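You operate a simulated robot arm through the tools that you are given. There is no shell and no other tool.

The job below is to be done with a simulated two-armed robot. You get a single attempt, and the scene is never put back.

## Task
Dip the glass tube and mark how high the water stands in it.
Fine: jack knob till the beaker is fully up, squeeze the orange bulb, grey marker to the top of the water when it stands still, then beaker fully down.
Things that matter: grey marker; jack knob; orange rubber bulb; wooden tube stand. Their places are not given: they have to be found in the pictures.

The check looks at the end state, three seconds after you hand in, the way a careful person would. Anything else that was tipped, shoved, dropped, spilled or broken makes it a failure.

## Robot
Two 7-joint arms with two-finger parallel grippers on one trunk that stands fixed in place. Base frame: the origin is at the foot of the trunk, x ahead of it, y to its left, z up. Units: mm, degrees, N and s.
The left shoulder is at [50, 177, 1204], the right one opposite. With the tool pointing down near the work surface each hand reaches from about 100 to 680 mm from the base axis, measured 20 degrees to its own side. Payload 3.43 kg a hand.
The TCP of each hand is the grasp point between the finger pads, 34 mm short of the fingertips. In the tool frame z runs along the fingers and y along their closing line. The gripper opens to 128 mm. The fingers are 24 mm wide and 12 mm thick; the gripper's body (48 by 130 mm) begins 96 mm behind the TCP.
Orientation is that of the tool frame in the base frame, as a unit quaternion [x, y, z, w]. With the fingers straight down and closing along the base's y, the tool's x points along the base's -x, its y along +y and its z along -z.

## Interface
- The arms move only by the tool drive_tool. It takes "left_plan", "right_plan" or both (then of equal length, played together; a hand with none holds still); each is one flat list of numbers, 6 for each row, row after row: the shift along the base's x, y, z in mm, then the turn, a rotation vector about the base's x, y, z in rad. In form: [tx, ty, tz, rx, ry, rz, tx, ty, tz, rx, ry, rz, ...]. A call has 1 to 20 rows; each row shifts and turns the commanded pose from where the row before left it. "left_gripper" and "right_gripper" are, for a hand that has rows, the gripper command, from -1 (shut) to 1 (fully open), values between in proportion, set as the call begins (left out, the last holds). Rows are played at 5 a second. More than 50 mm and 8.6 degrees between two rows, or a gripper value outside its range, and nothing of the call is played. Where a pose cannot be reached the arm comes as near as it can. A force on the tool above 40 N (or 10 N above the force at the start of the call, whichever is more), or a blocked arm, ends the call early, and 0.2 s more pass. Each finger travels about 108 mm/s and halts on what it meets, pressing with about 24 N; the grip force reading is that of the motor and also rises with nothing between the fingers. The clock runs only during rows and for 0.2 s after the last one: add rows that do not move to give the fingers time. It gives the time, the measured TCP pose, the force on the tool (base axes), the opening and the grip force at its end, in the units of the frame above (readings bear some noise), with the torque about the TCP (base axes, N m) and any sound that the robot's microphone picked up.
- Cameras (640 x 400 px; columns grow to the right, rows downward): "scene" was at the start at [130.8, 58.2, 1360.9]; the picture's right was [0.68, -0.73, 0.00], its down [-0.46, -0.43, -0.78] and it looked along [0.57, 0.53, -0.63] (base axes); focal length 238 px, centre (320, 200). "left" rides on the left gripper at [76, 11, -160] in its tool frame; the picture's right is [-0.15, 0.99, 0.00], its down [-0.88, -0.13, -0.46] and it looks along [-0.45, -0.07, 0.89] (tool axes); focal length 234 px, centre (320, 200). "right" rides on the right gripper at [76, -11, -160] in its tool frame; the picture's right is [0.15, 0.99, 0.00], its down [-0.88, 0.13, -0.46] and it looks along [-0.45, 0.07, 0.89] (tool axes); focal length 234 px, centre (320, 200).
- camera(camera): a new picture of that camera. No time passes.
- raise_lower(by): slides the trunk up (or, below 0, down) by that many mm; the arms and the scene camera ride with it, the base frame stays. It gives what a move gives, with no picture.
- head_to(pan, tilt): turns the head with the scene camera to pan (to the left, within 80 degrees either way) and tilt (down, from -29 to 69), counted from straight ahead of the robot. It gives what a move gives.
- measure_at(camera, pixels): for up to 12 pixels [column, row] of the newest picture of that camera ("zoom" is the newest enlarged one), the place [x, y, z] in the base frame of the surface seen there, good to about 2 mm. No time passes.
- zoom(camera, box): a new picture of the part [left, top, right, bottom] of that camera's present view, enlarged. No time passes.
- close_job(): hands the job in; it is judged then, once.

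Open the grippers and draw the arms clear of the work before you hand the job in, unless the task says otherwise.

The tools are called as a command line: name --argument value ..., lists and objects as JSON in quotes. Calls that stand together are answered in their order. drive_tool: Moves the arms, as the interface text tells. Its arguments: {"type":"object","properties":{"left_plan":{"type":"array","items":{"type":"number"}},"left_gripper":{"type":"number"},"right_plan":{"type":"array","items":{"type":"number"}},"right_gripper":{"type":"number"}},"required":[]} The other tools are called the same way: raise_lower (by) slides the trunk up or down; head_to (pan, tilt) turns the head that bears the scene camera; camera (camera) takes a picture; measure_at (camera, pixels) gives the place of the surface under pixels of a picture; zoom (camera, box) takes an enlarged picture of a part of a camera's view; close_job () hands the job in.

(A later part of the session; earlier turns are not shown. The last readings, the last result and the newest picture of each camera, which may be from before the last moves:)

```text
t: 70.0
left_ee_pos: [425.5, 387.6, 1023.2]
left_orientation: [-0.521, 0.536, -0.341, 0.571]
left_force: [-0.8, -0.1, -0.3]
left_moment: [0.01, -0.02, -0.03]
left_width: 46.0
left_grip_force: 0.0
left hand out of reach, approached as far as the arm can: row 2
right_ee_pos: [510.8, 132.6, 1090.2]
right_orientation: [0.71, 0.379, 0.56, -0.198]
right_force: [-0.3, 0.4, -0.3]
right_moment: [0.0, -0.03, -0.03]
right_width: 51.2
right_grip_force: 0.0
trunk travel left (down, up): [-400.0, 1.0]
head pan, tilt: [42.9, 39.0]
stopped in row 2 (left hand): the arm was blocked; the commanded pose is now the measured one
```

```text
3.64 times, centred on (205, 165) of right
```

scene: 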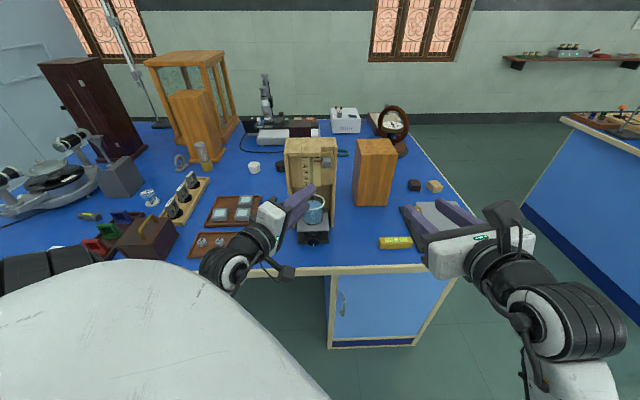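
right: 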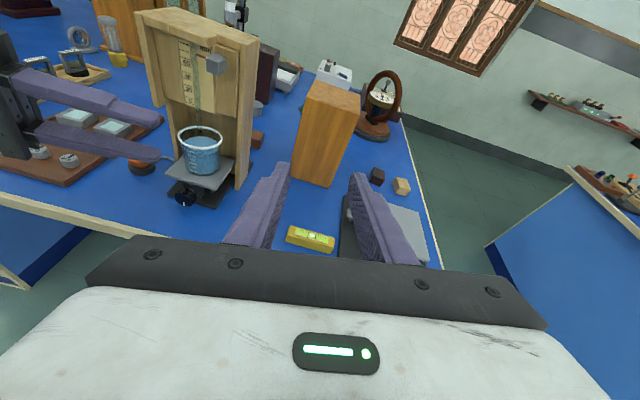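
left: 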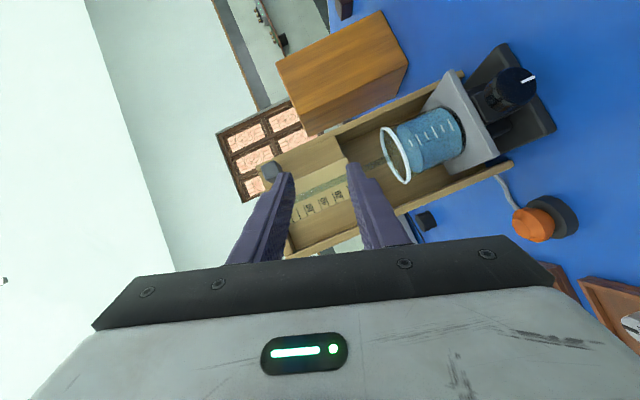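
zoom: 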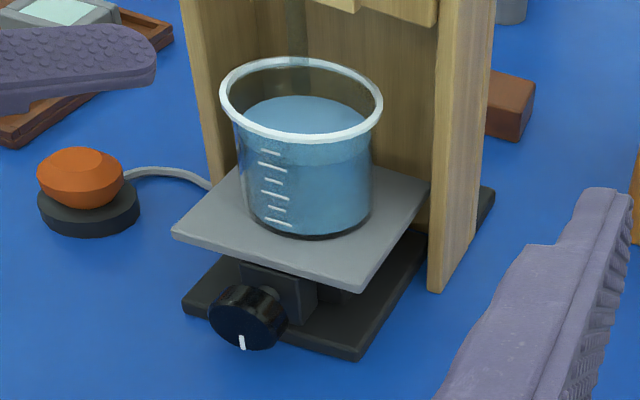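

The knob's face is at (240,320), and its side wall reaches back to about (285,318). I measure points on its face, rim, side and the bracket.

measure_at --camera "zoom" --pixels '[[240, 318], [215, 312], [262, 330], [236, 294], [244, 345], [280, 320], [275, 300], [262, 290], [300, 290], [282, 335], [255, 280], [290, 305]]'

```text
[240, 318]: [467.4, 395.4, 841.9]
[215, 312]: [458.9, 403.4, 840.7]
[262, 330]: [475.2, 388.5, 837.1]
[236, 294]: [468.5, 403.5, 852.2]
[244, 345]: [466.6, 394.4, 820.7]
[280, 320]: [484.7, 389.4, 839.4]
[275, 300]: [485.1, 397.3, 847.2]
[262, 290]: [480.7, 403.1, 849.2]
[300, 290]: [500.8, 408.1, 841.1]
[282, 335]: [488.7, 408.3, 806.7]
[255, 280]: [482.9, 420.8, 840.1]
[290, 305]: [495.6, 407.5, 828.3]
```

The knob is centred at about t=49.5, z=837 (face at s=610, radius ≈17). I swing the left hand to the grip orientation (hand 45° to the left, 15° lean) at a point 70 mm back along its fingers.

drive_tool --left_plan '[-2.6, 6.4, -13.3, 0.0078, 0.0921, -0.0901, -2.6, 6.4, -13.3, 0.0078, 0.0921, -0.0901, -2.6, 6.4, -13.3, 0.0078, 0.0921, -0.0901, -2.6, 6.4, -13.3, 0.0078, 0.0921, -0.0901, -2.6, 6.4, -13.3, 0.0078, 0.0921, -0.0901, -2.6, 6.4, -13.3, 0.0078, 0.0921, -0.0901, -2.6, 6.4, -13.3, 0.0078, 0.0921, -0.0901, 0, 0, 0, 0, 0, 0]'

camera --camera "left"

camera --camera "right"

```text
t: 71.8
left_ee_pos: [404.9, 430.7, 928.6]
left_orientation: [-0.397, 0.828, -0.303, 0.255]
left_force: [-0.5, 0.0, -0.6]
left_moment: [-0.01, -0.03, -0.02]
left_width: 46.1
left_grip_force: 0.1
right_ee_pos: [511.8, 132.1, 1090.5]
right_orientation: [0.71, 0.379, 0.56, -0.199]
right_force: [0.1, 0.7, 0.2]
right_moment: [0.0, 0.02, -0.02]
right_width: 51.3
right_grip_force: 0.1
trunk travel left (down, up): [-400.0, 1.0]
head pan, tilt: [42.9, 39.0]
```

```text
taken
```

left: 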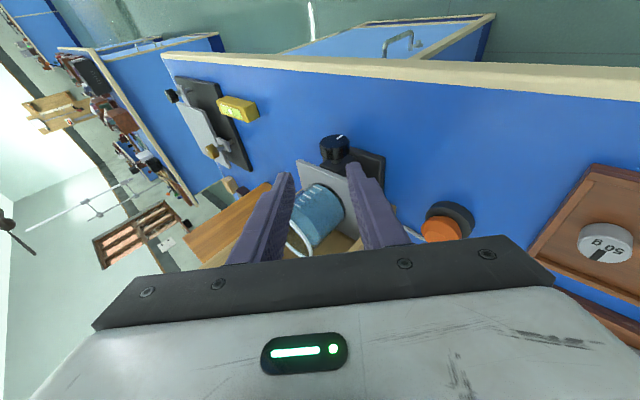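

```text
taken
```

right: 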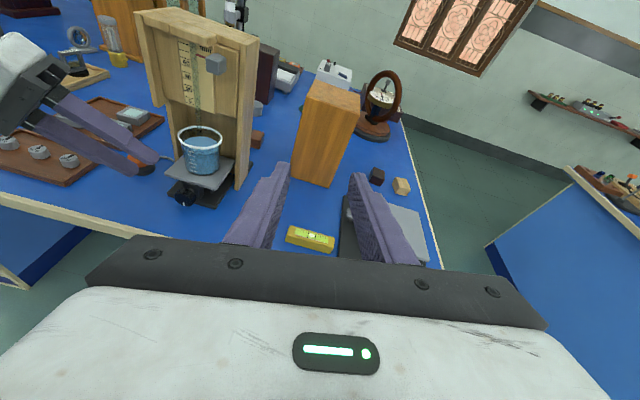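

Orientation is right. I go to the pre-grasp point and then slide 70 mm along the finger direction so that the knob comes between the fingertips.

drive_tool --left_plan '[2.5, 2.1, -24, 0, 0, 0, 9.3, -4.2, -9.6, 0, 0, 0, 9.3, -4.2, -9.6, 0, 0, 0, 9.3, -4.2, -9.6, 0, 0, 0, 9.3, -4.2, -9.6, 0, 0, 0]'

camera --camera "left"

zoom --camera "right" --box '[130, 100, 260, 220]'

```text
t: 73.0
left_ee_pos: [446.3, 414.2, 868.8]
left_orientation: [-0.397, 0.828, -0.303, 0.256]
left_force: [0.1, 0.2, -0.4]
left_moment: [-0.01, 0.0, 0.0]
left_width: 45.8
left_grip_force: 0.0
right_ee_pos: [510.9, 132.0, 1089.9]
right_orientation: [0.71, 0.378, 0.56, -0.199]
right_force: [0.3, 0.5, 0.3]
right_moment: [0.02, 0.0, 0.03]
right_width: 51.5
right_grip_force: 0.1
trunk travel left (down, up): [-400.0, 1.0]
head pan, tilt: [42.9, 39.0]
```

```text
taken
```

left: 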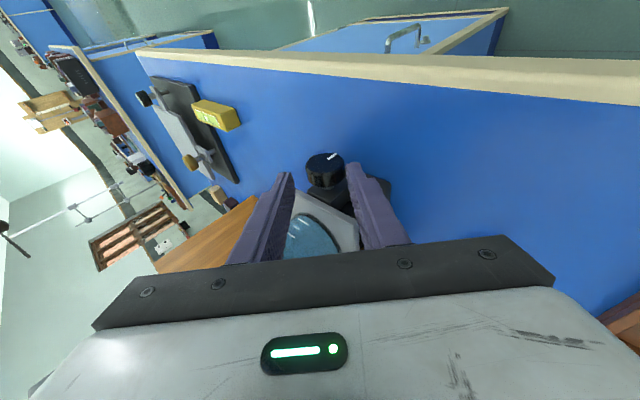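

```text
3.33 times, centred on (195, 160) of right
```

zoom: 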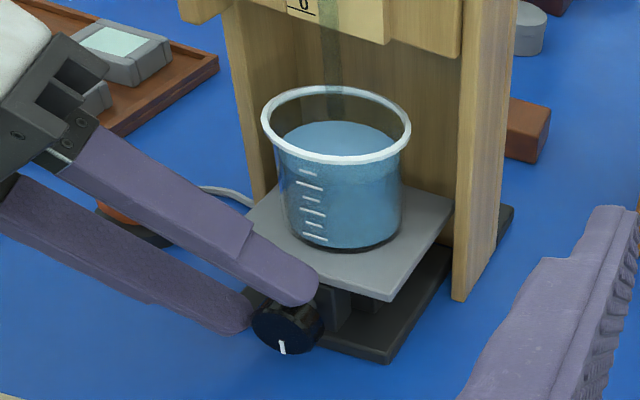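

The fingertips are just reaching either side of the knob. I go the last 14 mm and check forces before closing.

drive_tool --left_plan '[3.9, -1.2, -6, 0, 0, 0, 3.8, -1.2, -6.1, 0, 0, 0]'

zoom --camera "right" --box '[130, 100, 260, 220]'

zoom --camera "left" --box '[220, 100, 440, 240]'

```text
t: 73.6
left_ee_pos: [455.3, 413.6, 856.0]
left_orientation: [-0.397, 0.828, -0.302, 0.256]
left_force: [0.1, 1.4, -1.2]
left_moment: [-0.01, 0.0, -0.04]
left_width: 46.2
left_grip_force: 0.1
right_ee_pos: [511.1, 132.0, 1090.0]
right_orientation: [0.71, 0.379, 0.56, -0.199]
right_force: [-0.1, -0.1, 0.0]
right_moment: [0.0, -0.01, 0.04]
right_width: 51.1
right_grip_force: 0.2
trunk travel left (down, up): [-400.0, 1.0]
head pan, tilt: [42.9, 39.0]
```

```text
3.33 times, centred on (195, 160) of right
```

zoom: 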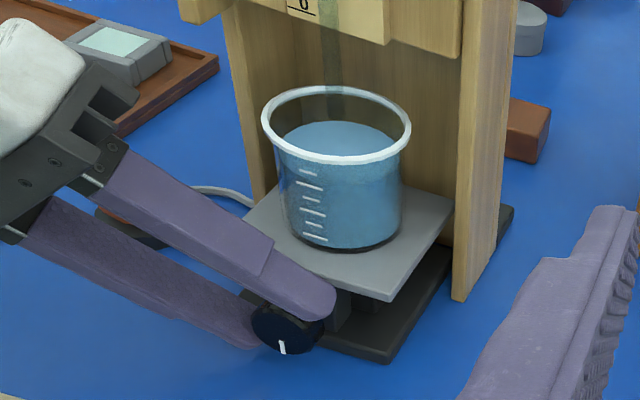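

```text
2.86 times, centred on (330, 170) of left
```

zoom: 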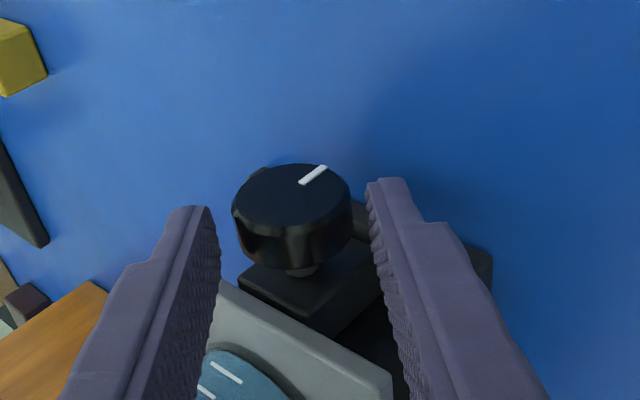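

The knob sits centred between the tips (gaps about equal in the left zoom). I close the gripper on it and hold still.

drive_tool --left_plan '[0, 0, 0, 0, 0, 0, 0, 0, 0, 0, 0, 0, 0, 0, 0, 0, 0, 0]' --left_gripper -1

zoom --camera "right" --box '[130, 100, 260, 220]'

zoom --camera "left" --box '[220, 100, 440, 240]'

```text
t: 74.4
left_ee_pos: [455.2, 414.1, 855.4]
left_orientation: [-0.397, 0.828, -0.304, 0.255]
left_force: [-2.7, 1.4, -2.3]
left_moment: [0.37, -0.06, 0.16]
left_width: 35.6
left_grip_force: 45.2
right_ee_pos: [511.5, 131.7, 1090.3]
right_orientation: [0.71, 0.379, 0.56, -0.199]
right_force: [-0.1, 0.3, -0.4]
right_moment: [0.01, 0.01, 0.0]
right_width: 50.9
right_grip_force: 0.1
trunk travel left (down, up): [-400.0, 1.0]
head pan, tilt: [42.9, 39.0]
```

```text
3.33 times, centred on (195, 160) of right
```

zoom: 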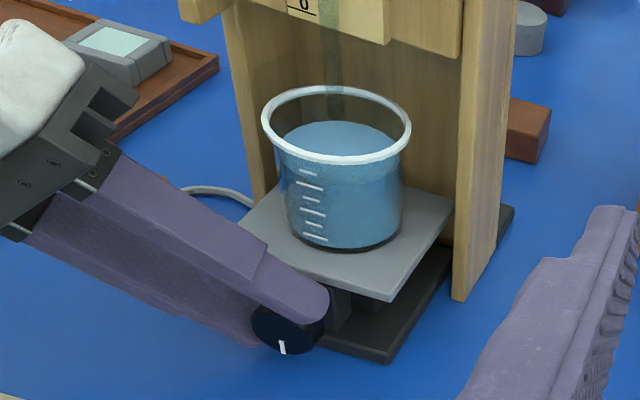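

```text
2.86 times, centred on (330, 170) of left
```

zoom: 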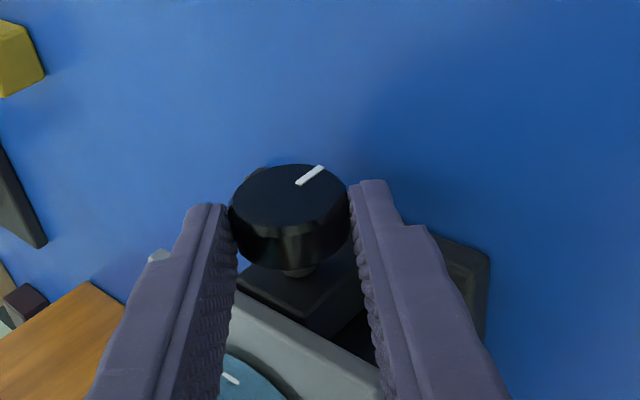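

The knob is held (35.6 mm wide). I turn it 18° clockwise as seen from the front, moving the hand on an arc about the knob axis, and watch force and platform.

drive_tool --left_plan '[1.44, -1.44, 2.04, 0.074, 0.074, 0, 1.58, -1.58, 1.81, 0.074, 0.074, 0, 1.7, -1.7, 1.57, 0.074, 0.074, 0]'

zoom --camera "right" --box '[130, 100, 260, 220]'

zoom --camera "left" --box '[220, 100, 440, 240]'

```text
t: 75.2
left_ee_pos: [460.8, 408.5, 861.3]
left_orientation: [-0.397, 0.879, -0.164, 0.206]
left_force: [2.2, 2.4, 0.0]
left_moment: [-0.6, 0.58, -0.47]
left_width: 35.5
left_grip_force: 45.1
right_ee_pos: [511.3, 132.7, 1089.1]
right_orientation: [0.71, 0.379, 0.56, -0.199]
right_force: [-0.1, -0.1, 0.1]
right_moment: [-0.01, 0.01, -0.01]
right_width: 51.2
right_grip_force: 0.0
trunk travel left (down, up): [-400.0, 1.0]
head pan, tilt: [42.9, 39.0]
```

```text
3.33 times, centred on (195, 160) of right
```

zoom: 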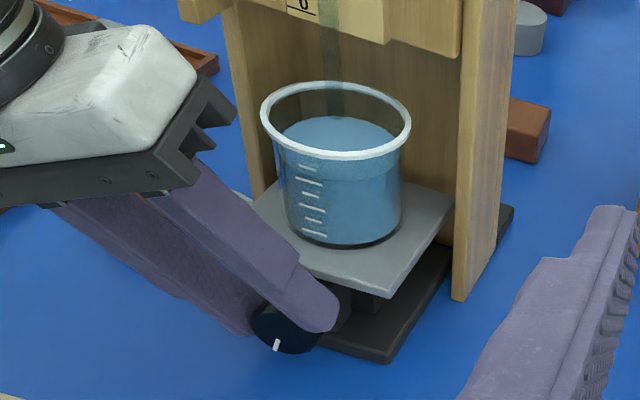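

```text
2.86 times, centred on (330, 170) of left
```

zoom: 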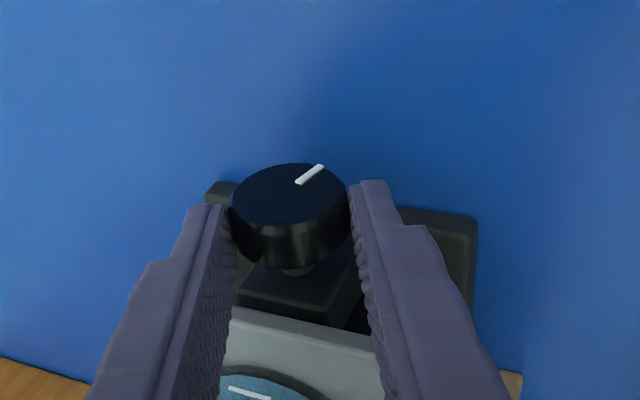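

The pointer moved with the hand (no slip), and the beaker rim rose from row 88 to 82 in the zoom: clockwise raises. I measure the platform height.

measure_at --camera "zoom" --pixels '[[320, 300]]'

zoom --camera "right" --box '[130, 100, 260, 220]'

measure_at --camera "zoom" --pixels '[[370, 280], [430, 205], [410, 235], [335, 150], [300, 255]]'

```text
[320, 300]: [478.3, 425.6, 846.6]
```

```text
3.33 times, centred on (195, 160) of right
```

zoom: 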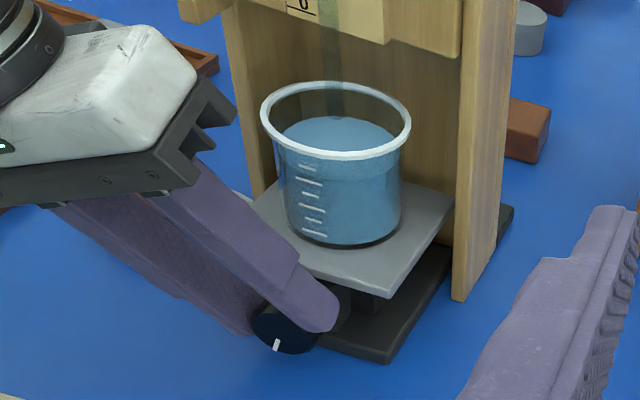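

```text
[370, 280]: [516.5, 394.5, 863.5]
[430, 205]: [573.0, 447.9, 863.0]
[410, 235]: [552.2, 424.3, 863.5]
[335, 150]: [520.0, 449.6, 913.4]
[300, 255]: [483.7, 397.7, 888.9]
```

The platform rose about 2.4 mm for 18°, so a full turn is roughly 50 mm. I continue the arc to φ=+24°.

drive_tool --left_plan '[1.81, -1.81, 1.3, 0.074, 0.074, 0, 1.9, -1.9, 1.03, 0.074, 0.074, 0, 1.97, -1.97, 0.75, 0.074, 0.074, 0, 2.02, -2.02, 0.45, 0.074, 0.074, 0, 2.03, -2.03, 0.15, 0.074, 0.074, 0, 2.03, -2.03, -0.15, 0.074, 0.074, 0, 2.02, -2.02, -0.45, 0.074, 0.074, 0, 1.97, -1.97, -0.75, 0.074, 0.074, 0, 1.9, -1.9, -1.03, 0.074, 0.074, 0]'

zoom --camera "right" --box '[130, 100, 260, 220]'

camera --camera "left"

```text
t: 77.2
left_ee_pos: [478.6, 389.6, 861.2]
left_orientation: [-0.341, 0.902, 0.262, 0.031]
left_force: [19.4, -5.4, 1.5]
left_moment: [-0.41, -0.16, 0.14]
left_width: 35.8
left_grip_force: 45.0
right_ee_pos: [513.0, 132.2, 1089.9]
right_orientation: [0.71, 0.379, 0.559, -0.199]
right_force: [-0.4, -0.5, 0.1]
right_moment: [0.03, -0.03, -0.01]
right_width: 51.2
right_grip_force: 0.0
trunk travel left (down, up): [-400.0, 1.0]
head pan, tilt: [42.9, 39.0]
```

```text
3.33 times, centred on (195, 160) of right
```

zoom: 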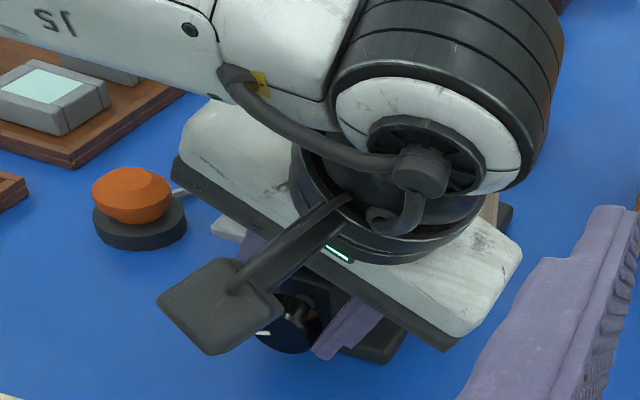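

```text
taken
```

left: 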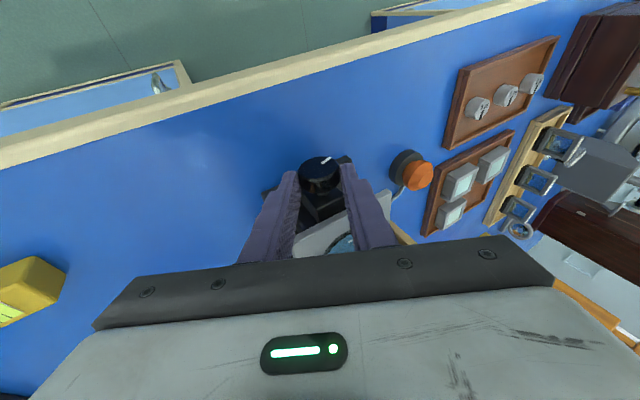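

It turned fully with no slip, but a 19 N sideways force shows that the true knob axis is a little lower (about z=834.5, t=50). I open the fingers slightly to 45 mm to let go.

drive_tool --left_plan '[0, 0, 0, 0, 0, 0, 0, 0, 0, 0, 0, 0]' --left_gripper -0.3

zoom --camera "left" --box '[220, 100, 440, 240]'

zoom --camera "scene" --box '[250, 120, 380, 260]'

```text
t: 77.8
left_ee_pos: [477.8, 390.6, 861.1]
left_orientation: [-0.341, 0.902, 0.264, 0.028]
left_force: [1.0, 0.2, -0.2]
left_moment: [0.01, 0.01, 0.01]
left_width: 44.9
left_grip_force: 0.1
right_ee_pos: [509.9, 131.7, 1089.1]
right_orientation: [0.71, 0.379, 0.56, -0.198]
right_force: [0.2, -1.0, -1.3]
right_moment: [-0.02, 0.01, -0.01]
right_width: 51.6
right_grip_force: 0.1
trunk travel left (down, up): [-400.0, 1.0]
head pan, tilt: [42.9, 39.0]
```

```text
2.86 times, centred on (330, 170) of left
```

zoom: 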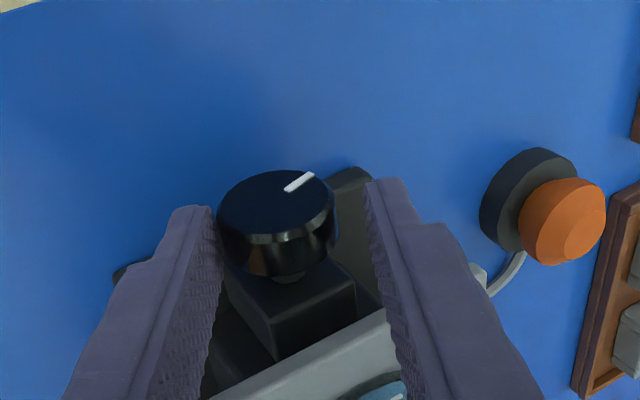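

```text
2.86 times, centred on (315, 190) of scene
```

zoom: 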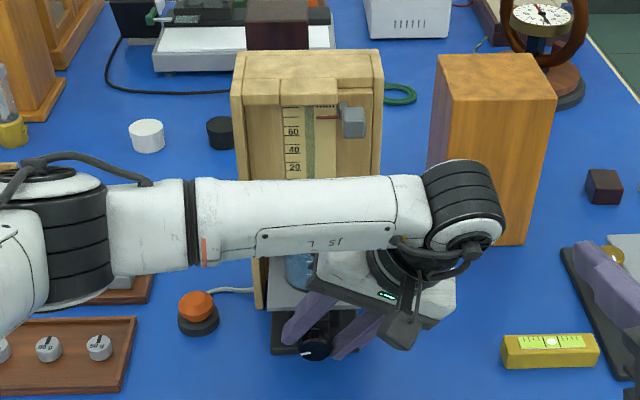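

After opening, the knob sits against the right finger, so either my axis estimate was off or the jack got nudged. I measure the jack base, stand and knob again in the scene zoom to check that nothing moved.

zoom --camera "scene" --box '[270, 190, 360, 260]'

measure_at --camera "zoom" --pixels '[[165, 300], [320, 320], [300, 330], [340, 330], [318, 343], [180, 275], [130, 230]]'

```text
5.71 times, centred on (315, 225) of scene
```

zoom: 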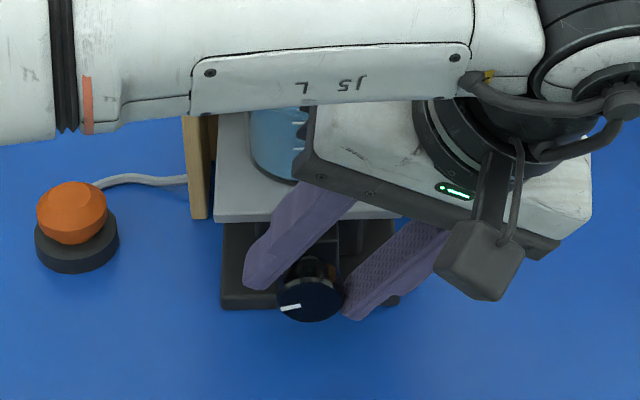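

```text
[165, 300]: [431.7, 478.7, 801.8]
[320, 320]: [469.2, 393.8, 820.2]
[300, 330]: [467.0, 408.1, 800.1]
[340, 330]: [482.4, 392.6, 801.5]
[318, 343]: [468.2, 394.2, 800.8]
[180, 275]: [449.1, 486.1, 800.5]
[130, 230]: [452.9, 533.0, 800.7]
```

I measure the knob face and the base plate's front corners in this zoom.

measure_at --camera "zoom" --pixels '[[311, 296], [284, 298], [336, 298], [311, 315], [311, 283], [230, 300], [225, 306], [388, 297], [220, 215], [390, 213]]'

```text
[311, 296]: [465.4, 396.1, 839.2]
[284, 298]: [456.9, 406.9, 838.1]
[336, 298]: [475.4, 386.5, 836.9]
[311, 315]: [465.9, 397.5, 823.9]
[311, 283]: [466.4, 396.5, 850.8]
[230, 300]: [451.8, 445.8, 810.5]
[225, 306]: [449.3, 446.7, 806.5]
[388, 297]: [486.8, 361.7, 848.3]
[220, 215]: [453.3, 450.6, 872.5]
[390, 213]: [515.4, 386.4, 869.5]
```

Vision says that the knob and base are where they were (knob centre t≈49.4, z≈837) and that the platform is now at z≈871. I check the knob's offset between the fingers by measuring in the left zoom.

zoom --camera "left" --box '[220, 100, 440, 240]'

measure_at --camera "zoom" --pixels '[[276, 205], [225, 205], [328, 205], [276, 180], [276, 225], [200, 215], [380, 190], [225, 245], [330, 235], [276, 255]]'

```text
2.86 times, centred on (330, 170) of left
```

zoom: 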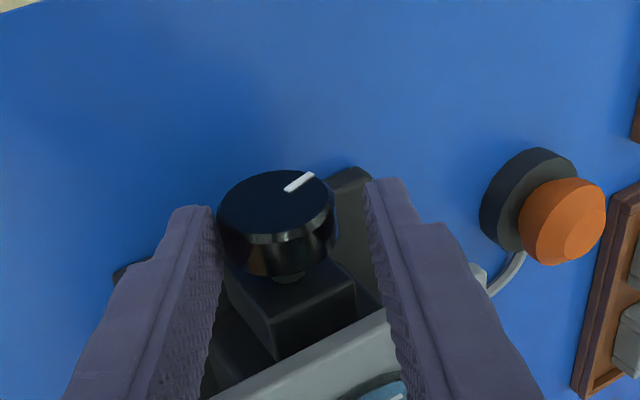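

```text
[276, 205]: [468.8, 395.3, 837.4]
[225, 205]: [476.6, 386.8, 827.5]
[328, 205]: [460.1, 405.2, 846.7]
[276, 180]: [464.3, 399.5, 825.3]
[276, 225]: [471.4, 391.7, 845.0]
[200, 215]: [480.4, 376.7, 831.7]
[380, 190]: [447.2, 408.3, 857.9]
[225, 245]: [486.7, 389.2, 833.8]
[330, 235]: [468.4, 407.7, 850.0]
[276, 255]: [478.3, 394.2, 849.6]
```

By vision the knob is about 3.5 mm off the fingers' middle, toward the right finger. I shift the hand by that amount to centre it, open to 46 mm, and swing the first half of the way back.

drive_tool --left_plan '[2.2, -2.2, -1.6, 0, 0, 0, -1.73, 1.73, 1.42, -0.074, -0.074, 0, -1.82, 1.82, 1.16, -0.074, -0.074, 0, -1.89, 1.89, 0.89, -0.074, -0.074, 0, -1.95, 1.95, 0.6, -0.074, -0.074, 0, -1.98, 1.98, 0.31, -0.074, -0.074, 0, -1.99, 1.99, 0.01, -0.074, -0.074, 0]' --left_gripper -0.28

zoom --camera "left" --box '[220, 100, 440, 240]'

```text
t: 79.4
left_ee_pos: [468.1, 401.2, 864.5]
left_orientation: [-0.388, 0.909, -0.022, 0.15]
left_force: [0.7, 0.4, -0.4]
left_moment: [0.03, 0.02, -0.02]
left_width: 46.1
left_grip_force: 0.0
right_ee_pos: [512.0, 131.8, 1090.9]
right_orientation: [0.71, 0.378, 0.56, -0.198]
right_force: [0.0, -0.3, -0.5]
right_moment: [0.05, -0.01, 0.01]
right_width: 51.5
right_grip_force: 0.1
trunk travel left (down, up): [-400.0, 1.0]
head pan, tilt: [42.9, 39.0]
```

```text
2.86 times, centred on (330, 170) of left
```

zoom: 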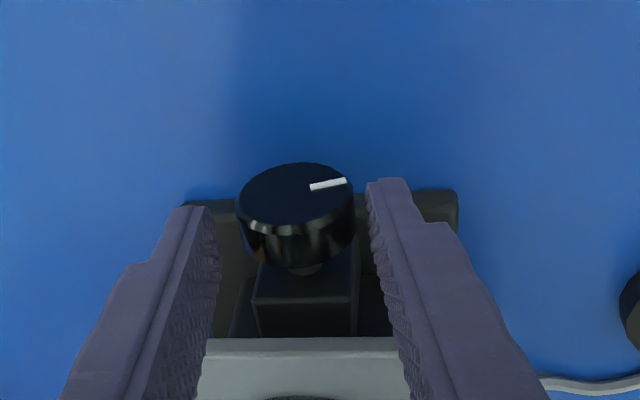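

The knob stayed put while the hand swung back, and it is well centred (238–355 between 215 and 368). I swing the second half.

drive_tool --left_plan '[-1.98, 1.98, -0.28, -0.074, -0.074, 0, -1.95, 1.95, -0.57, -0.074, -0.074, 0, -1.9, 1.9, -0.86, -0.074, -0.074, 0, -1.82, 1.82, -1.13, -0.074, -0.074, 0, -1.73, 1.73, -1.4, -0.074, -0.074, 0, -1.62, 1.62, -1.64, -0.074, -0.074, 0]'

zoom --camera "left" --box '[220, 100, 440, 240]'

zoom --camera "right" --box '[130, 100, 260, 220]'

```text
t: 80.8
left_ee_pos: [457.1, 411.9, 858.7]
left_orientation: [-0.397, 0.827, -0.303, 0.256]
left_force: [-0.4, 0.2, 0.2]
left_moment: [0.0, 0.03, 0.03]
left_width: 46.4
left_grip_force: 0.6
right_ee_pos: [511.2, 132.8, 1089.3]
right_orientation: [0.71, 0.379, 0.56, -0.199]
right_force: [-0.1, -1.2, 0.1]
right_moment: [0.0, 0.0, 0.02]
right_width: 51.2
right_grip_force: 0.0
trunk travel left (down, up): [-400.0, 1.0]
head pan, tilt: [42.9, 39.0]
```

```text
2.86 times, centred on (330, 170) of left
```

zoom: 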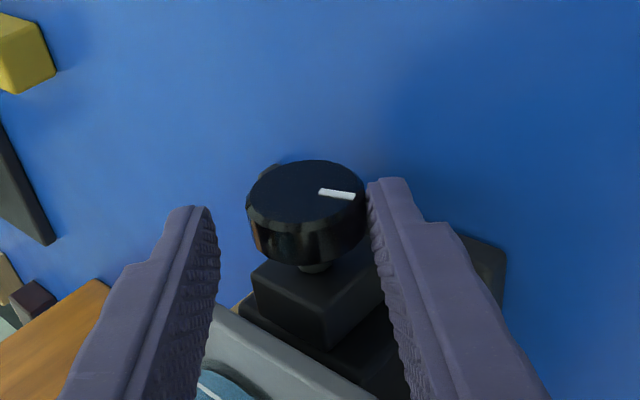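

```text
3.33 times, centred on (195, 160) of right
```

zoom: 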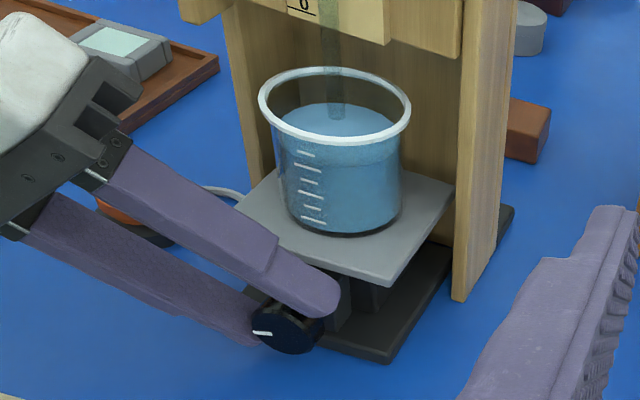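

At φ=−45° the knob touches the lower finger, so from the three centred positions I refit the swing circle (centre t=49.7, z=832.6, radius 31). I shift 4 mm to centre.

drive_tool --left_plan '[-1, 1, -1.4, 0, 0, 0, -1, 1, -1.4, 0, 0, 0]'

zoom --camera "left" --box '[220, 100, 440, 240]'

```text
t: 81.4
left_ee_pos: [455.4, 414.3, 856.0]
left_orientation: [-0.398, 0.827, -0.304, 0.256]
left_force: [0.0, -0.4, 0.8]
left_moment: [-0.01, 0.02, 0.02]
left_width: 46.3
left_grip_force: 0.1
right_ee_pos: [511.3, 131.7, 1090.1]
right_orientation: [0.71, 0.379, 0.56, -0.198]
right_force: [-0.3, 0.0, -0.2]
right_moment: [-0.02, 0.02, 0.01]
right_width: 51.1
right_grip_force: 0.0
trunk travel left (down, up): [-400.0, 1.0]
head pan, tilt: [42.9, 39.0]
```

```text
2.86 times, centred on (330, 170) of left
```

zoom: 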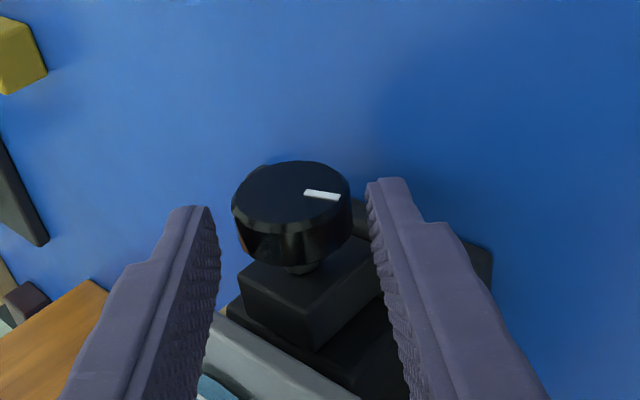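

Centred again. I close and turn 78° clockwise on the refitted arc.

drive_tool --left_plan '[0, 0, 0, 0, 0, 0, 0, 0, 0, 0, 0, 0, 1.79, -1.79, 2.03, 0.074, 0.074, 0, 1.92, -1.92, 1.76, 0.074, 0.074, 0, 2.04, -2.04, 1.46, 0.074, 0.074, 0, 2.14, -2.14, 1.15, 0.074, 0.074, 0, 2.21, -2.21, 0.83, 0.074, 0.074, 0, 2.26, -2.26, 0.49, 0.074, 0.074, 0, 2.29, -2.29, 0.16, 0.074, 0.074, 0, 2.28, -2.28, -0.18, 0.074, 0.074, 0, 2.26, -2.26, -0.52, 0.074, 0.074, 0, 2.21, -2.21, -0.85, 0.074, 0.074, 0, 2.14, -2.14, -1.17, 0.074, 0.074, 0, 2.04, -2.04, -1.48, 0.074, 0.074, 0, 1.92, -1.92, -1.77, 0.074, 0.074, 0]' --left_gripper -1

zoom --camera "left" --box '[220, 100, 440, 240]'

zoom --camera "scene" --box '[270, 190, 360, 260]'

```text
t: 84.6
left_ee_pos: [482.3, 387.9, 861.3]
left_orientation: [-0.331, 0.891, 0.311, 0.009]
left_force: [0.4, 11.8, 13.5]
left_moment: [0.51, 0.17, -0.12]
left_width: 35.5
left_grip_force: 45.1
right_ee_pos: [510.6, 132.1, 1090.6]
right_orientation: [0.709, 0.379, 0.56, -0.199]
right_force: [-0.9, 0.3, -0.4]
right_moment: [0.01, -0.02, 0.0]
right_width: 51.1
right_grip_force: 0.1
trunk travel left (down, up): [-400.0, 1.0]
head pan, tilt: [42.9, 39.0]
```

```text
2.86 times, centred on (330, 170) of left
```

zoom: 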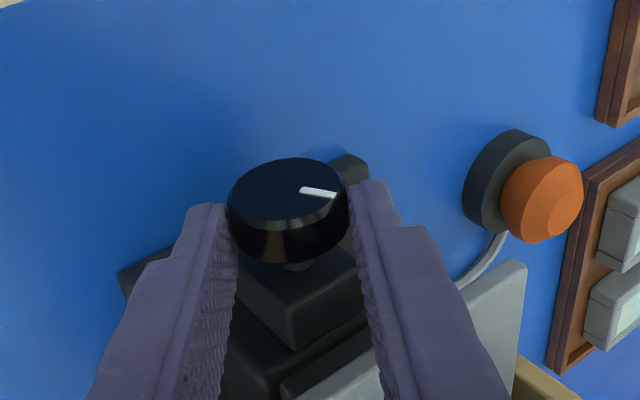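

```text
5.71 times, centred on (315, 225) of scene
```

zoom: 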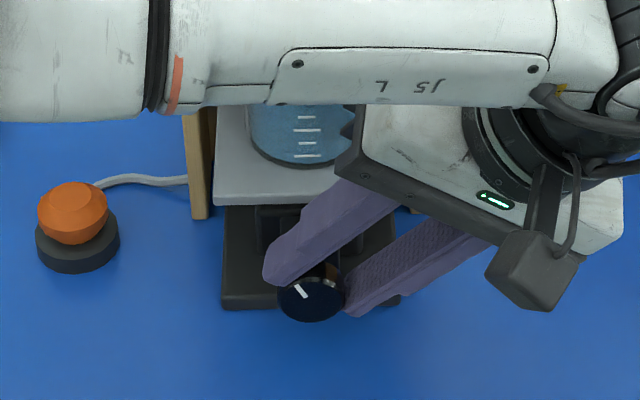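

The pointer is now at about 11 o'clock (≈150° in total) with no slip. I let go, and measure the platform edge.

measure_at --camera "zoom" --pixels '[[222, 200], [260, 200], [230, 150]]'

drive_tool --left_plan '[0, 0, 0, 0, 0, 0, 0, 0, 0, 0, 0, 0]' --left_gripper -0.28

zoom --camera "left" --box '[220, 100, 440, 240]'

```text
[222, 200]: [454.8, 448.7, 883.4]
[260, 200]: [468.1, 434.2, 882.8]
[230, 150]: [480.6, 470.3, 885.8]
```

```text
t: 85.2
left_ee_pos: [482.1, 385.6, 858.4]
left_orientation: [-0.329, 0.892, 0.309, 0.006]
left_force: [0.9, -0.6, 0.1]
left_moment: [0.0, -0.01, -0.04]
left_width: 46.0
left_grip_force: 0.0
right_ee_pos: [511.6, 132.2, 1089.2]
right_orientation: [0.71, 0.379, 0.56, -0.198]
right_force: [-0.6, -0.1, -0.5]
right_moment: [-0.03, 0.04, -0.01]
right_width: 51.3
right_grip_force: 0.1
trunk travel left (down, up): [-400.0, 1.0]
head pan, tilt: [42.9, 39.0]
```

```text
2.86 times, centred on (330, 170) of left
```

zoom: 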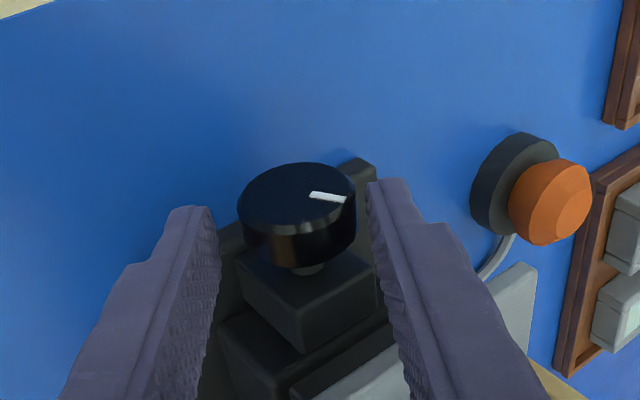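

The platform is now at about z=884 (+23 mm). I swing the open hand back to φ=−45°.

drive_tool --left_plan '[-1.92, 1.92, 1.77, -0.074, -0.074, 0, -2.04, 2.04, 1.48, -0.074, -0.074, 0, -2.14, 2.14, 1.17, -0.074, -0.074, 0, -2.21, 2.21, 0.85, -0.074, -0.074, 0, -2.26, 2.26, 0.52, -0.074, -0.074, 0, -2.28, 2.28, 0.18, -0.074, -0.074, 0, -2.29, 2.29, -0.16, -0.074, -0.074, 0, -2.26, 2.26, -0.49, -0.074, -0.074, 0, -2.21, 2.21, -0.83, -0.074, -0.074, 0, -2.14, 2.14, -1.15, -0.074, -0.074, 0, -2.04, 2.04, -1.46, -0.074, -0.074, 0, -1.92, 1.92, -1.76, -0.074, -0.074, 0, -1.79, 1.79, -2.03, -0.074, -0.074, 0]'

zoom --camera "left" --box '[220, 100, 440, 240]'

zoom --camera "right" --box '[130, 100, 260, 220]'

```text
t: 88.0
left_ee_pos: [455.2, 414.2, 856.0]
left_orientation: [-0.397, 0.827, -0.304, 0.256]
left_force: [0.3, 0.4, 0.1]
left_moment: [-0.03, -0.02, 0.02]
left_width: 46.2
left_grip_force: 0.0
right_ee_pos: [511.7, 132.6, 1090.7]
right_orientation: [0.71, 0.378, 0.56, -0.199]
right_force: [-0.4, -0.3, -0.5]
right_moment: [-0.02, -0.01, -0.05]
right_width: 51.2
right_grip_force: 0.0
trunk travel left (down, up): [-400.0, 1.0]
head pan, tilt: [42.9, 39.0]
```

```text
2.86 times, centred on (330, 170) of left
```

zoom: 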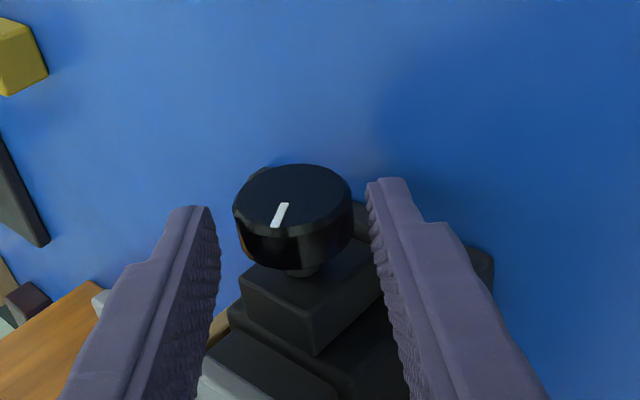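

```text
3.33 times, centred on (195, 160) of right
```

zoom: 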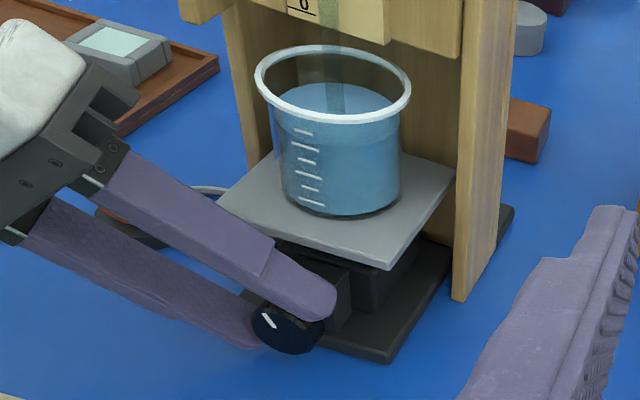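

Back and centred, with the beaker clearly higher. Third stroke: close and turn another 78°.

drive_tool --left_plan '[0, 0, 0, 0, 0, 0, 0, 0, 0, 0, 0, 0, 1.79, -1.79, 2.03, 0.074, 0.074, 0, 1.92, -1.92, 1.76, 0.074, 0.074, 0, 2.04, -2.04, 1.46, 0.074, 0.074, 0, 2.14, -2.14, 1.15, 0.074, 0.074, 0, 2.21, -2.21, 0.83, 0.074, 0.074, 0, 2.26, -2.26, 0.49, 0.074, 0.074, 0, 2.29, -2.29, 0.16, 0.074, 0.074, 0, 2.28, -2.28, -0.18, 0.074, 0.074, 0, 2.26, -2.26, -0.52, 0.074, 0.074, 0, 2.21, -2.21, -0.85, 0.074, 0.074, 0, 2.14, -2.14, -1.17, 0.074, 0.074, 0, 2.04, -2.04, -1.48, 0.074, 0.074, 0, 1.92, -1.92, -1.77, 0.074, 0.074, 0]' --left_gripper -1

zoom --camera "left" --box '[220, 100, 440, 240]'

zoom --camera "scene" --box '[270, 190, 360, 260]'

```text
t: 91.2
left_ee_pos: [482.4, 387.9, 859.2]
left_orientation: [-0.33, 0.891, 0.311, 0.008]
left_force: [0.0, 14.4, 17.0]
left_moment: [0.07, 0.76, -0.07]
left_width: 35.5
left_grip_force: 45.7
right_ee_pos: [511.8, 131.8, 1091.3]
right_orientation: [0.71, 0.379, 0.56, -0.198]
right_force: [0.6, -0.5, 0.9]
right_moment: [0.03, 0.02, -0.02]
right_width: 51.0
right_grip_force: 0.2
trunk travel left (down, up): [-400.0, 1.0]
head pan, tilt: [42.9, 39.0]
```

```text
2.86 times, centred on (330, 170) of left
```

zoom: 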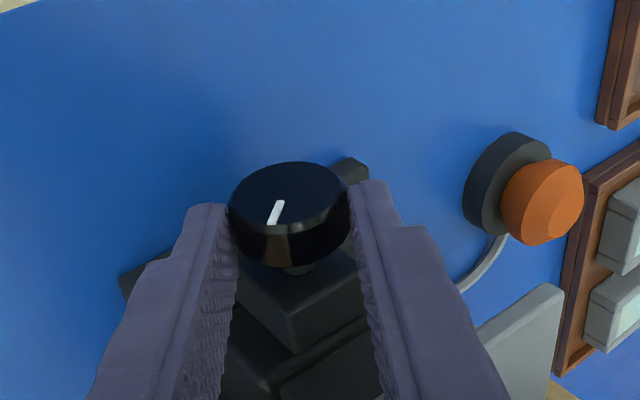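

```text
5.71 times, centred on (315, 225) of scene
```

zoom: 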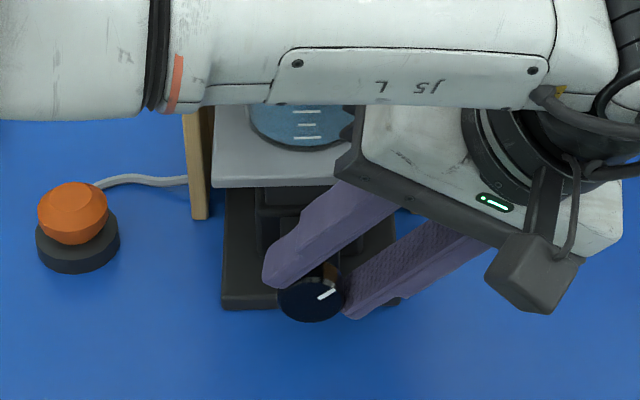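

Pointer near 2 o'clock (≈230°), no slip. I measure the platform, release and swing back.

measure_at --camera "zoom" --pixels '[[222, 182], [230, 140]]'

drive_tool --left_plan '[0, 0, 0, 0, 0, 0, 0, 0, 0, 0, 0, 0, -1.92, 1.92, 1.77, -0.074, -0.074, 0, -2.04, 2.04, 1.48, -0.074, -0.074, 0, -2.14, 2.14, 1.17, -0.074, -0.074, 0, -2.21, 2.21, 0.85, -0.074, -0.074, 0, -2.26, 2.26, 0.52, -0.074, -0.074, 0, -2.28, 2.28, 0.18, -0.074, -0.074, 0, -2.29, 2.29, -0.16, -0.074, -0.074, 0, -2.26, 2.26, -0.49, -0.074, -0.074, 0, -2.21, 2.21, -0.83, -0.074, -0.074, 0, -2.14, 2.14, -1.15, -0.074, -0.074, 0, -2.04, 2.04, -1.46, -0.074, -0.074, 0, -1.92, 1.92, -1.76, -0.074, -0.074, 0, -1.79, 1.79, -2.03, -0.074, -0.074, 0]' --left_gripper -0.28

zoom --camera "left" --box '[220, 100, 440, 240]'

zoom --camera "right" --box '[130, 40, 260, 220]'

```text
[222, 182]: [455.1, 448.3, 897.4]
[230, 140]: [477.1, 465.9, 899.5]
```

```text
t: 94.4
left_ee_pos: [455.8, 413.0, 857.2]
left_orientation: [-0.397, 0.827, -0.304, 0.258]
left_force: [0.9, -0.2, 0.1]
left_moment: [-0.02, 0.02, -0.01]
left_width: 46.1
left_grip_force: 0.0
right_ee_pos: [511.4, 132.8, 1089.1]
right_orientation: [0.71, 0.378, 0.56, -0.198]
right_force: [0.1, -0.1, -0.7]
right_moment: [-0.01, -0.03, 0.04]
right_width: 51.0
right_grip_force: 0.0
trunk travel left (down, up): [-400.0, 1.0]
head pan, tilt: [42.9, 39.0]
```

```text
2.86 times, centred on (330, 170) of left
```

zoom: 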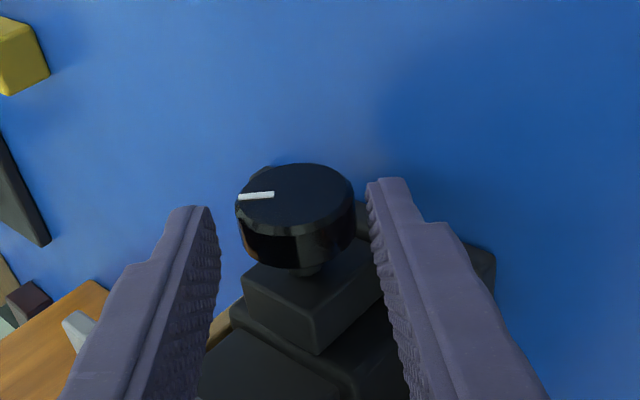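

```text
2.22 times, centred on (195, 130) of right
```

zoom: 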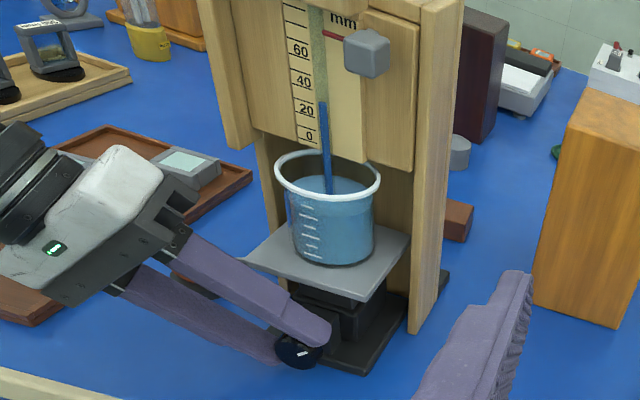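

The water now shows as a blue column in the tube, rising to about 25 on the scale; the platform is at about z=898. Fourth stroke.

drive_tool --left_plan '[-0.5, 0.5, -0.7, 0, 0, 0, 0, 0, 0, 0, 0, 0]' --left_gripper -1

drive_tool --left_plan '[1.79, -1.79, 2.03, 0.074, 0.074, 0, 1.92, -1.92, 1.76, 0.074, 0.074, 0, 2.04, -2.04, 1.46, 0.074, 0.074, 0, 2.14, -2.14, 1.15, 0.074, 0.074, 0, 2.21, -2.21, 0.83, 0.074, 0.074, 0, 2.26, -2.26, 0.49, 0.074, 0.074, 0, 2.29, -2.29, 0.16, 0.074, 0.074, 0, 2.28, -2.28, -0.18, 0.074, 0.074, 0, 2.26, -2.26, -0.52, 0.074, 0.074, 0, 2.21, -2.21, -0.85, 0.074, 0.074, 0, 2.14, -2.14, -1.17, 0.074, 0.074, 0, 2.04, -2.04, -1.48, 0.074, 0.074, 0, 1.92, -1.92, -1.77, 0.074, 0.074, 0]'

zoom --camera "left" --box '[220, 100, 440, 240]'

zoom --camera "scene" --box '[270, 190, 360, 260]'

```text
t: 95.0
left_ee_pos: [455.0, 414.7, 856.0]
left_orientation: [-0.398, 0.827, -0.303, 0.256]
left_force: [0.0, 0.2, -3.6]
left_moment: [0.5, -0.46, 1.0]
left_width: 35.5
left_grip_force: 45.1
right_ee_pos: [511.2, 132.2, 1088.7]
right_orientation: [0.71, 0.378, 0.56, -0.198]
right_force: [0.4, 0.6, 0.8]
right_moment: [0.01, 0.01, 0.0]
right_width: 51.2
right_grip_force: 0.1
trunk travel left (down, up): [-400.0, 1.0]
head pan, tilt: [42.9, 39.0]
```

```text
t: 97.8
left_ee_pos: [480.7, 387.5, 857.4]
left_orientation: [-0.331, 0.891, 0.311, 0.008]
left_force: [-2.1, 14.2, 8.9]
left_moment: [0.47, -0.16, -0.21]
left_width: 35.7
left_grip_force: 44.3
right_ee_pos: [510.9, 133.2, 1090.0]
right_orientation: [0.709, 0.38, 0.56, -0.199]
right_force: [0.1, -0.5, 0.3]
right_moment: [0.04, 0.02, 0.02]
right_width: 51.3
right_grip_force: 0.0
trunk travel left (down, up): [-400.0, 1.0]
head pan, tilt: [42.9, 39.0]
```

```text
2.86 times, centred on (330, 170) of left
```

zoom: 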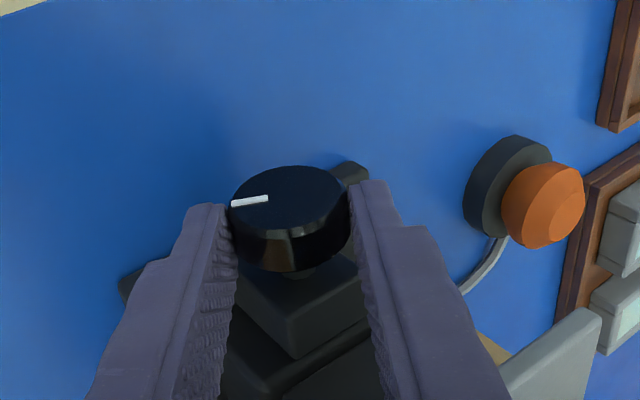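

```text
5.71 times, centred on (315, 225) of scene
```

zoom: 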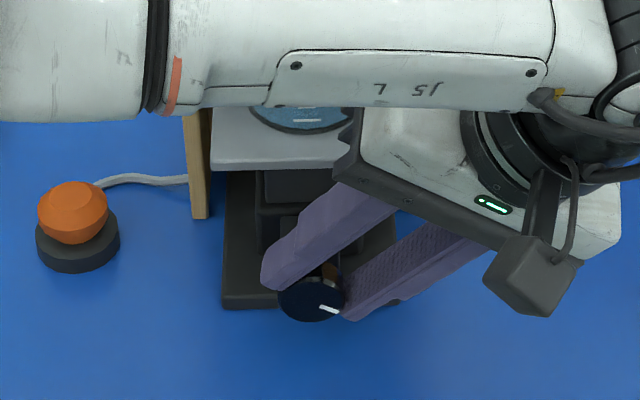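

Pointer near 4 o'clock (≈305°). I measure the platform, then release and swing back.

measure_at --camera "zoom" --pixels '[[222, 165], [230, 130]]'

drive_tool --left_plan '[0, 0, 0, 0, 0, 0, 0, 0, 0, 0, 0, 0, -1.92, 1.92, 1.77, -0.074, -0.074, 0, -2.04, 2.04, 1.48, -0.074, -0.074, 0, -2.14, 2.14, 1.17, -0.074, -0.074, 0, -2.21, 2.21, 0.85, -0.074, -0.074, 0, -2.26, 2.26, 0.52, -0.074, -0.074, 0, -2.28, 2.28, 0.18, -0.074, -0.074, 0, -2.29, 2.29, -0.16, -0.074, -0.074, 0, -2.26, 2.26, -0.49, -0.074, -0.074, 0, -2.21, 2.21, -0.83, -0.074, -0.074, 0, -2.14, 2.14, -1.15, -0.074, -0.074, 0, -2.04, 2.04, -1.46, -0.074, -0.074, 0, -1.92, 1.92, -1.76, -0.074, -0.074, 0, -1.79, 1.79, -2.03, -0.074, -0.074, 0]' --left_gripper -0.28

zoom --camera "left" --box '[220, 100, 440, 240]'

zoom --camera "right" --box '[130, 40, 260, 220]'

```text
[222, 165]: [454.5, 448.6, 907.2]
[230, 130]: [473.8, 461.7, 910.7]
```

```text
t: 101.0
left_ee_pos: [454.8, 413.1, 857.2]
left_orientation: [-0.397, 0.827, -0.304, 0.257]
left_force: [-1.3, -0.2, -0.2]
left_moment: [0.03, -0.04, 0.01]
left_width: 46.1
left_grip_force: 0.0
right_ee_pos: [511.4, 132.2, 1090.1]
right_orientation: [0.71, 0.379, 0.56, -0.199]
right_force: [-0.1, 1.0, -0.9]
right_moment: [0.05, 0.0, -0.02]
right_width: 51.3
right_grip_force: 0.0
trunk travel left (down, up): [-400.0, 1.0]
head pan, tilt: [42.9, 39.0]
```

```text
2.86 times, centred on (330, 170) of left
```

zoom: 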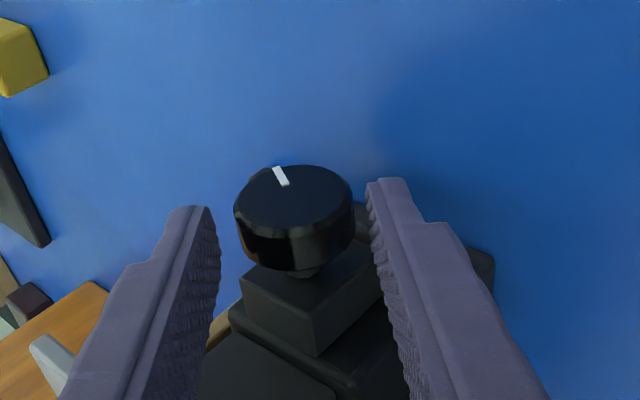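

```text
2.22 times, centred on (195, 130) of right
```

zoom: 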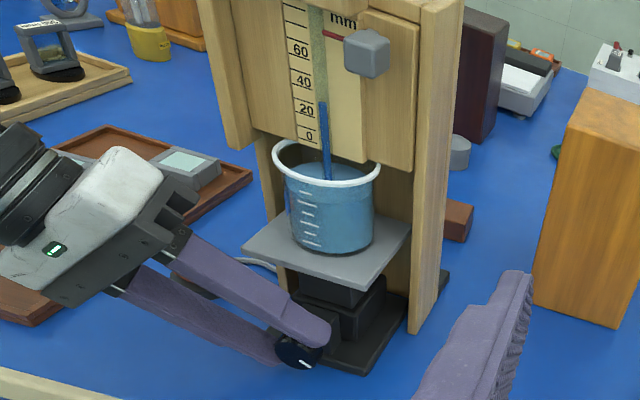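

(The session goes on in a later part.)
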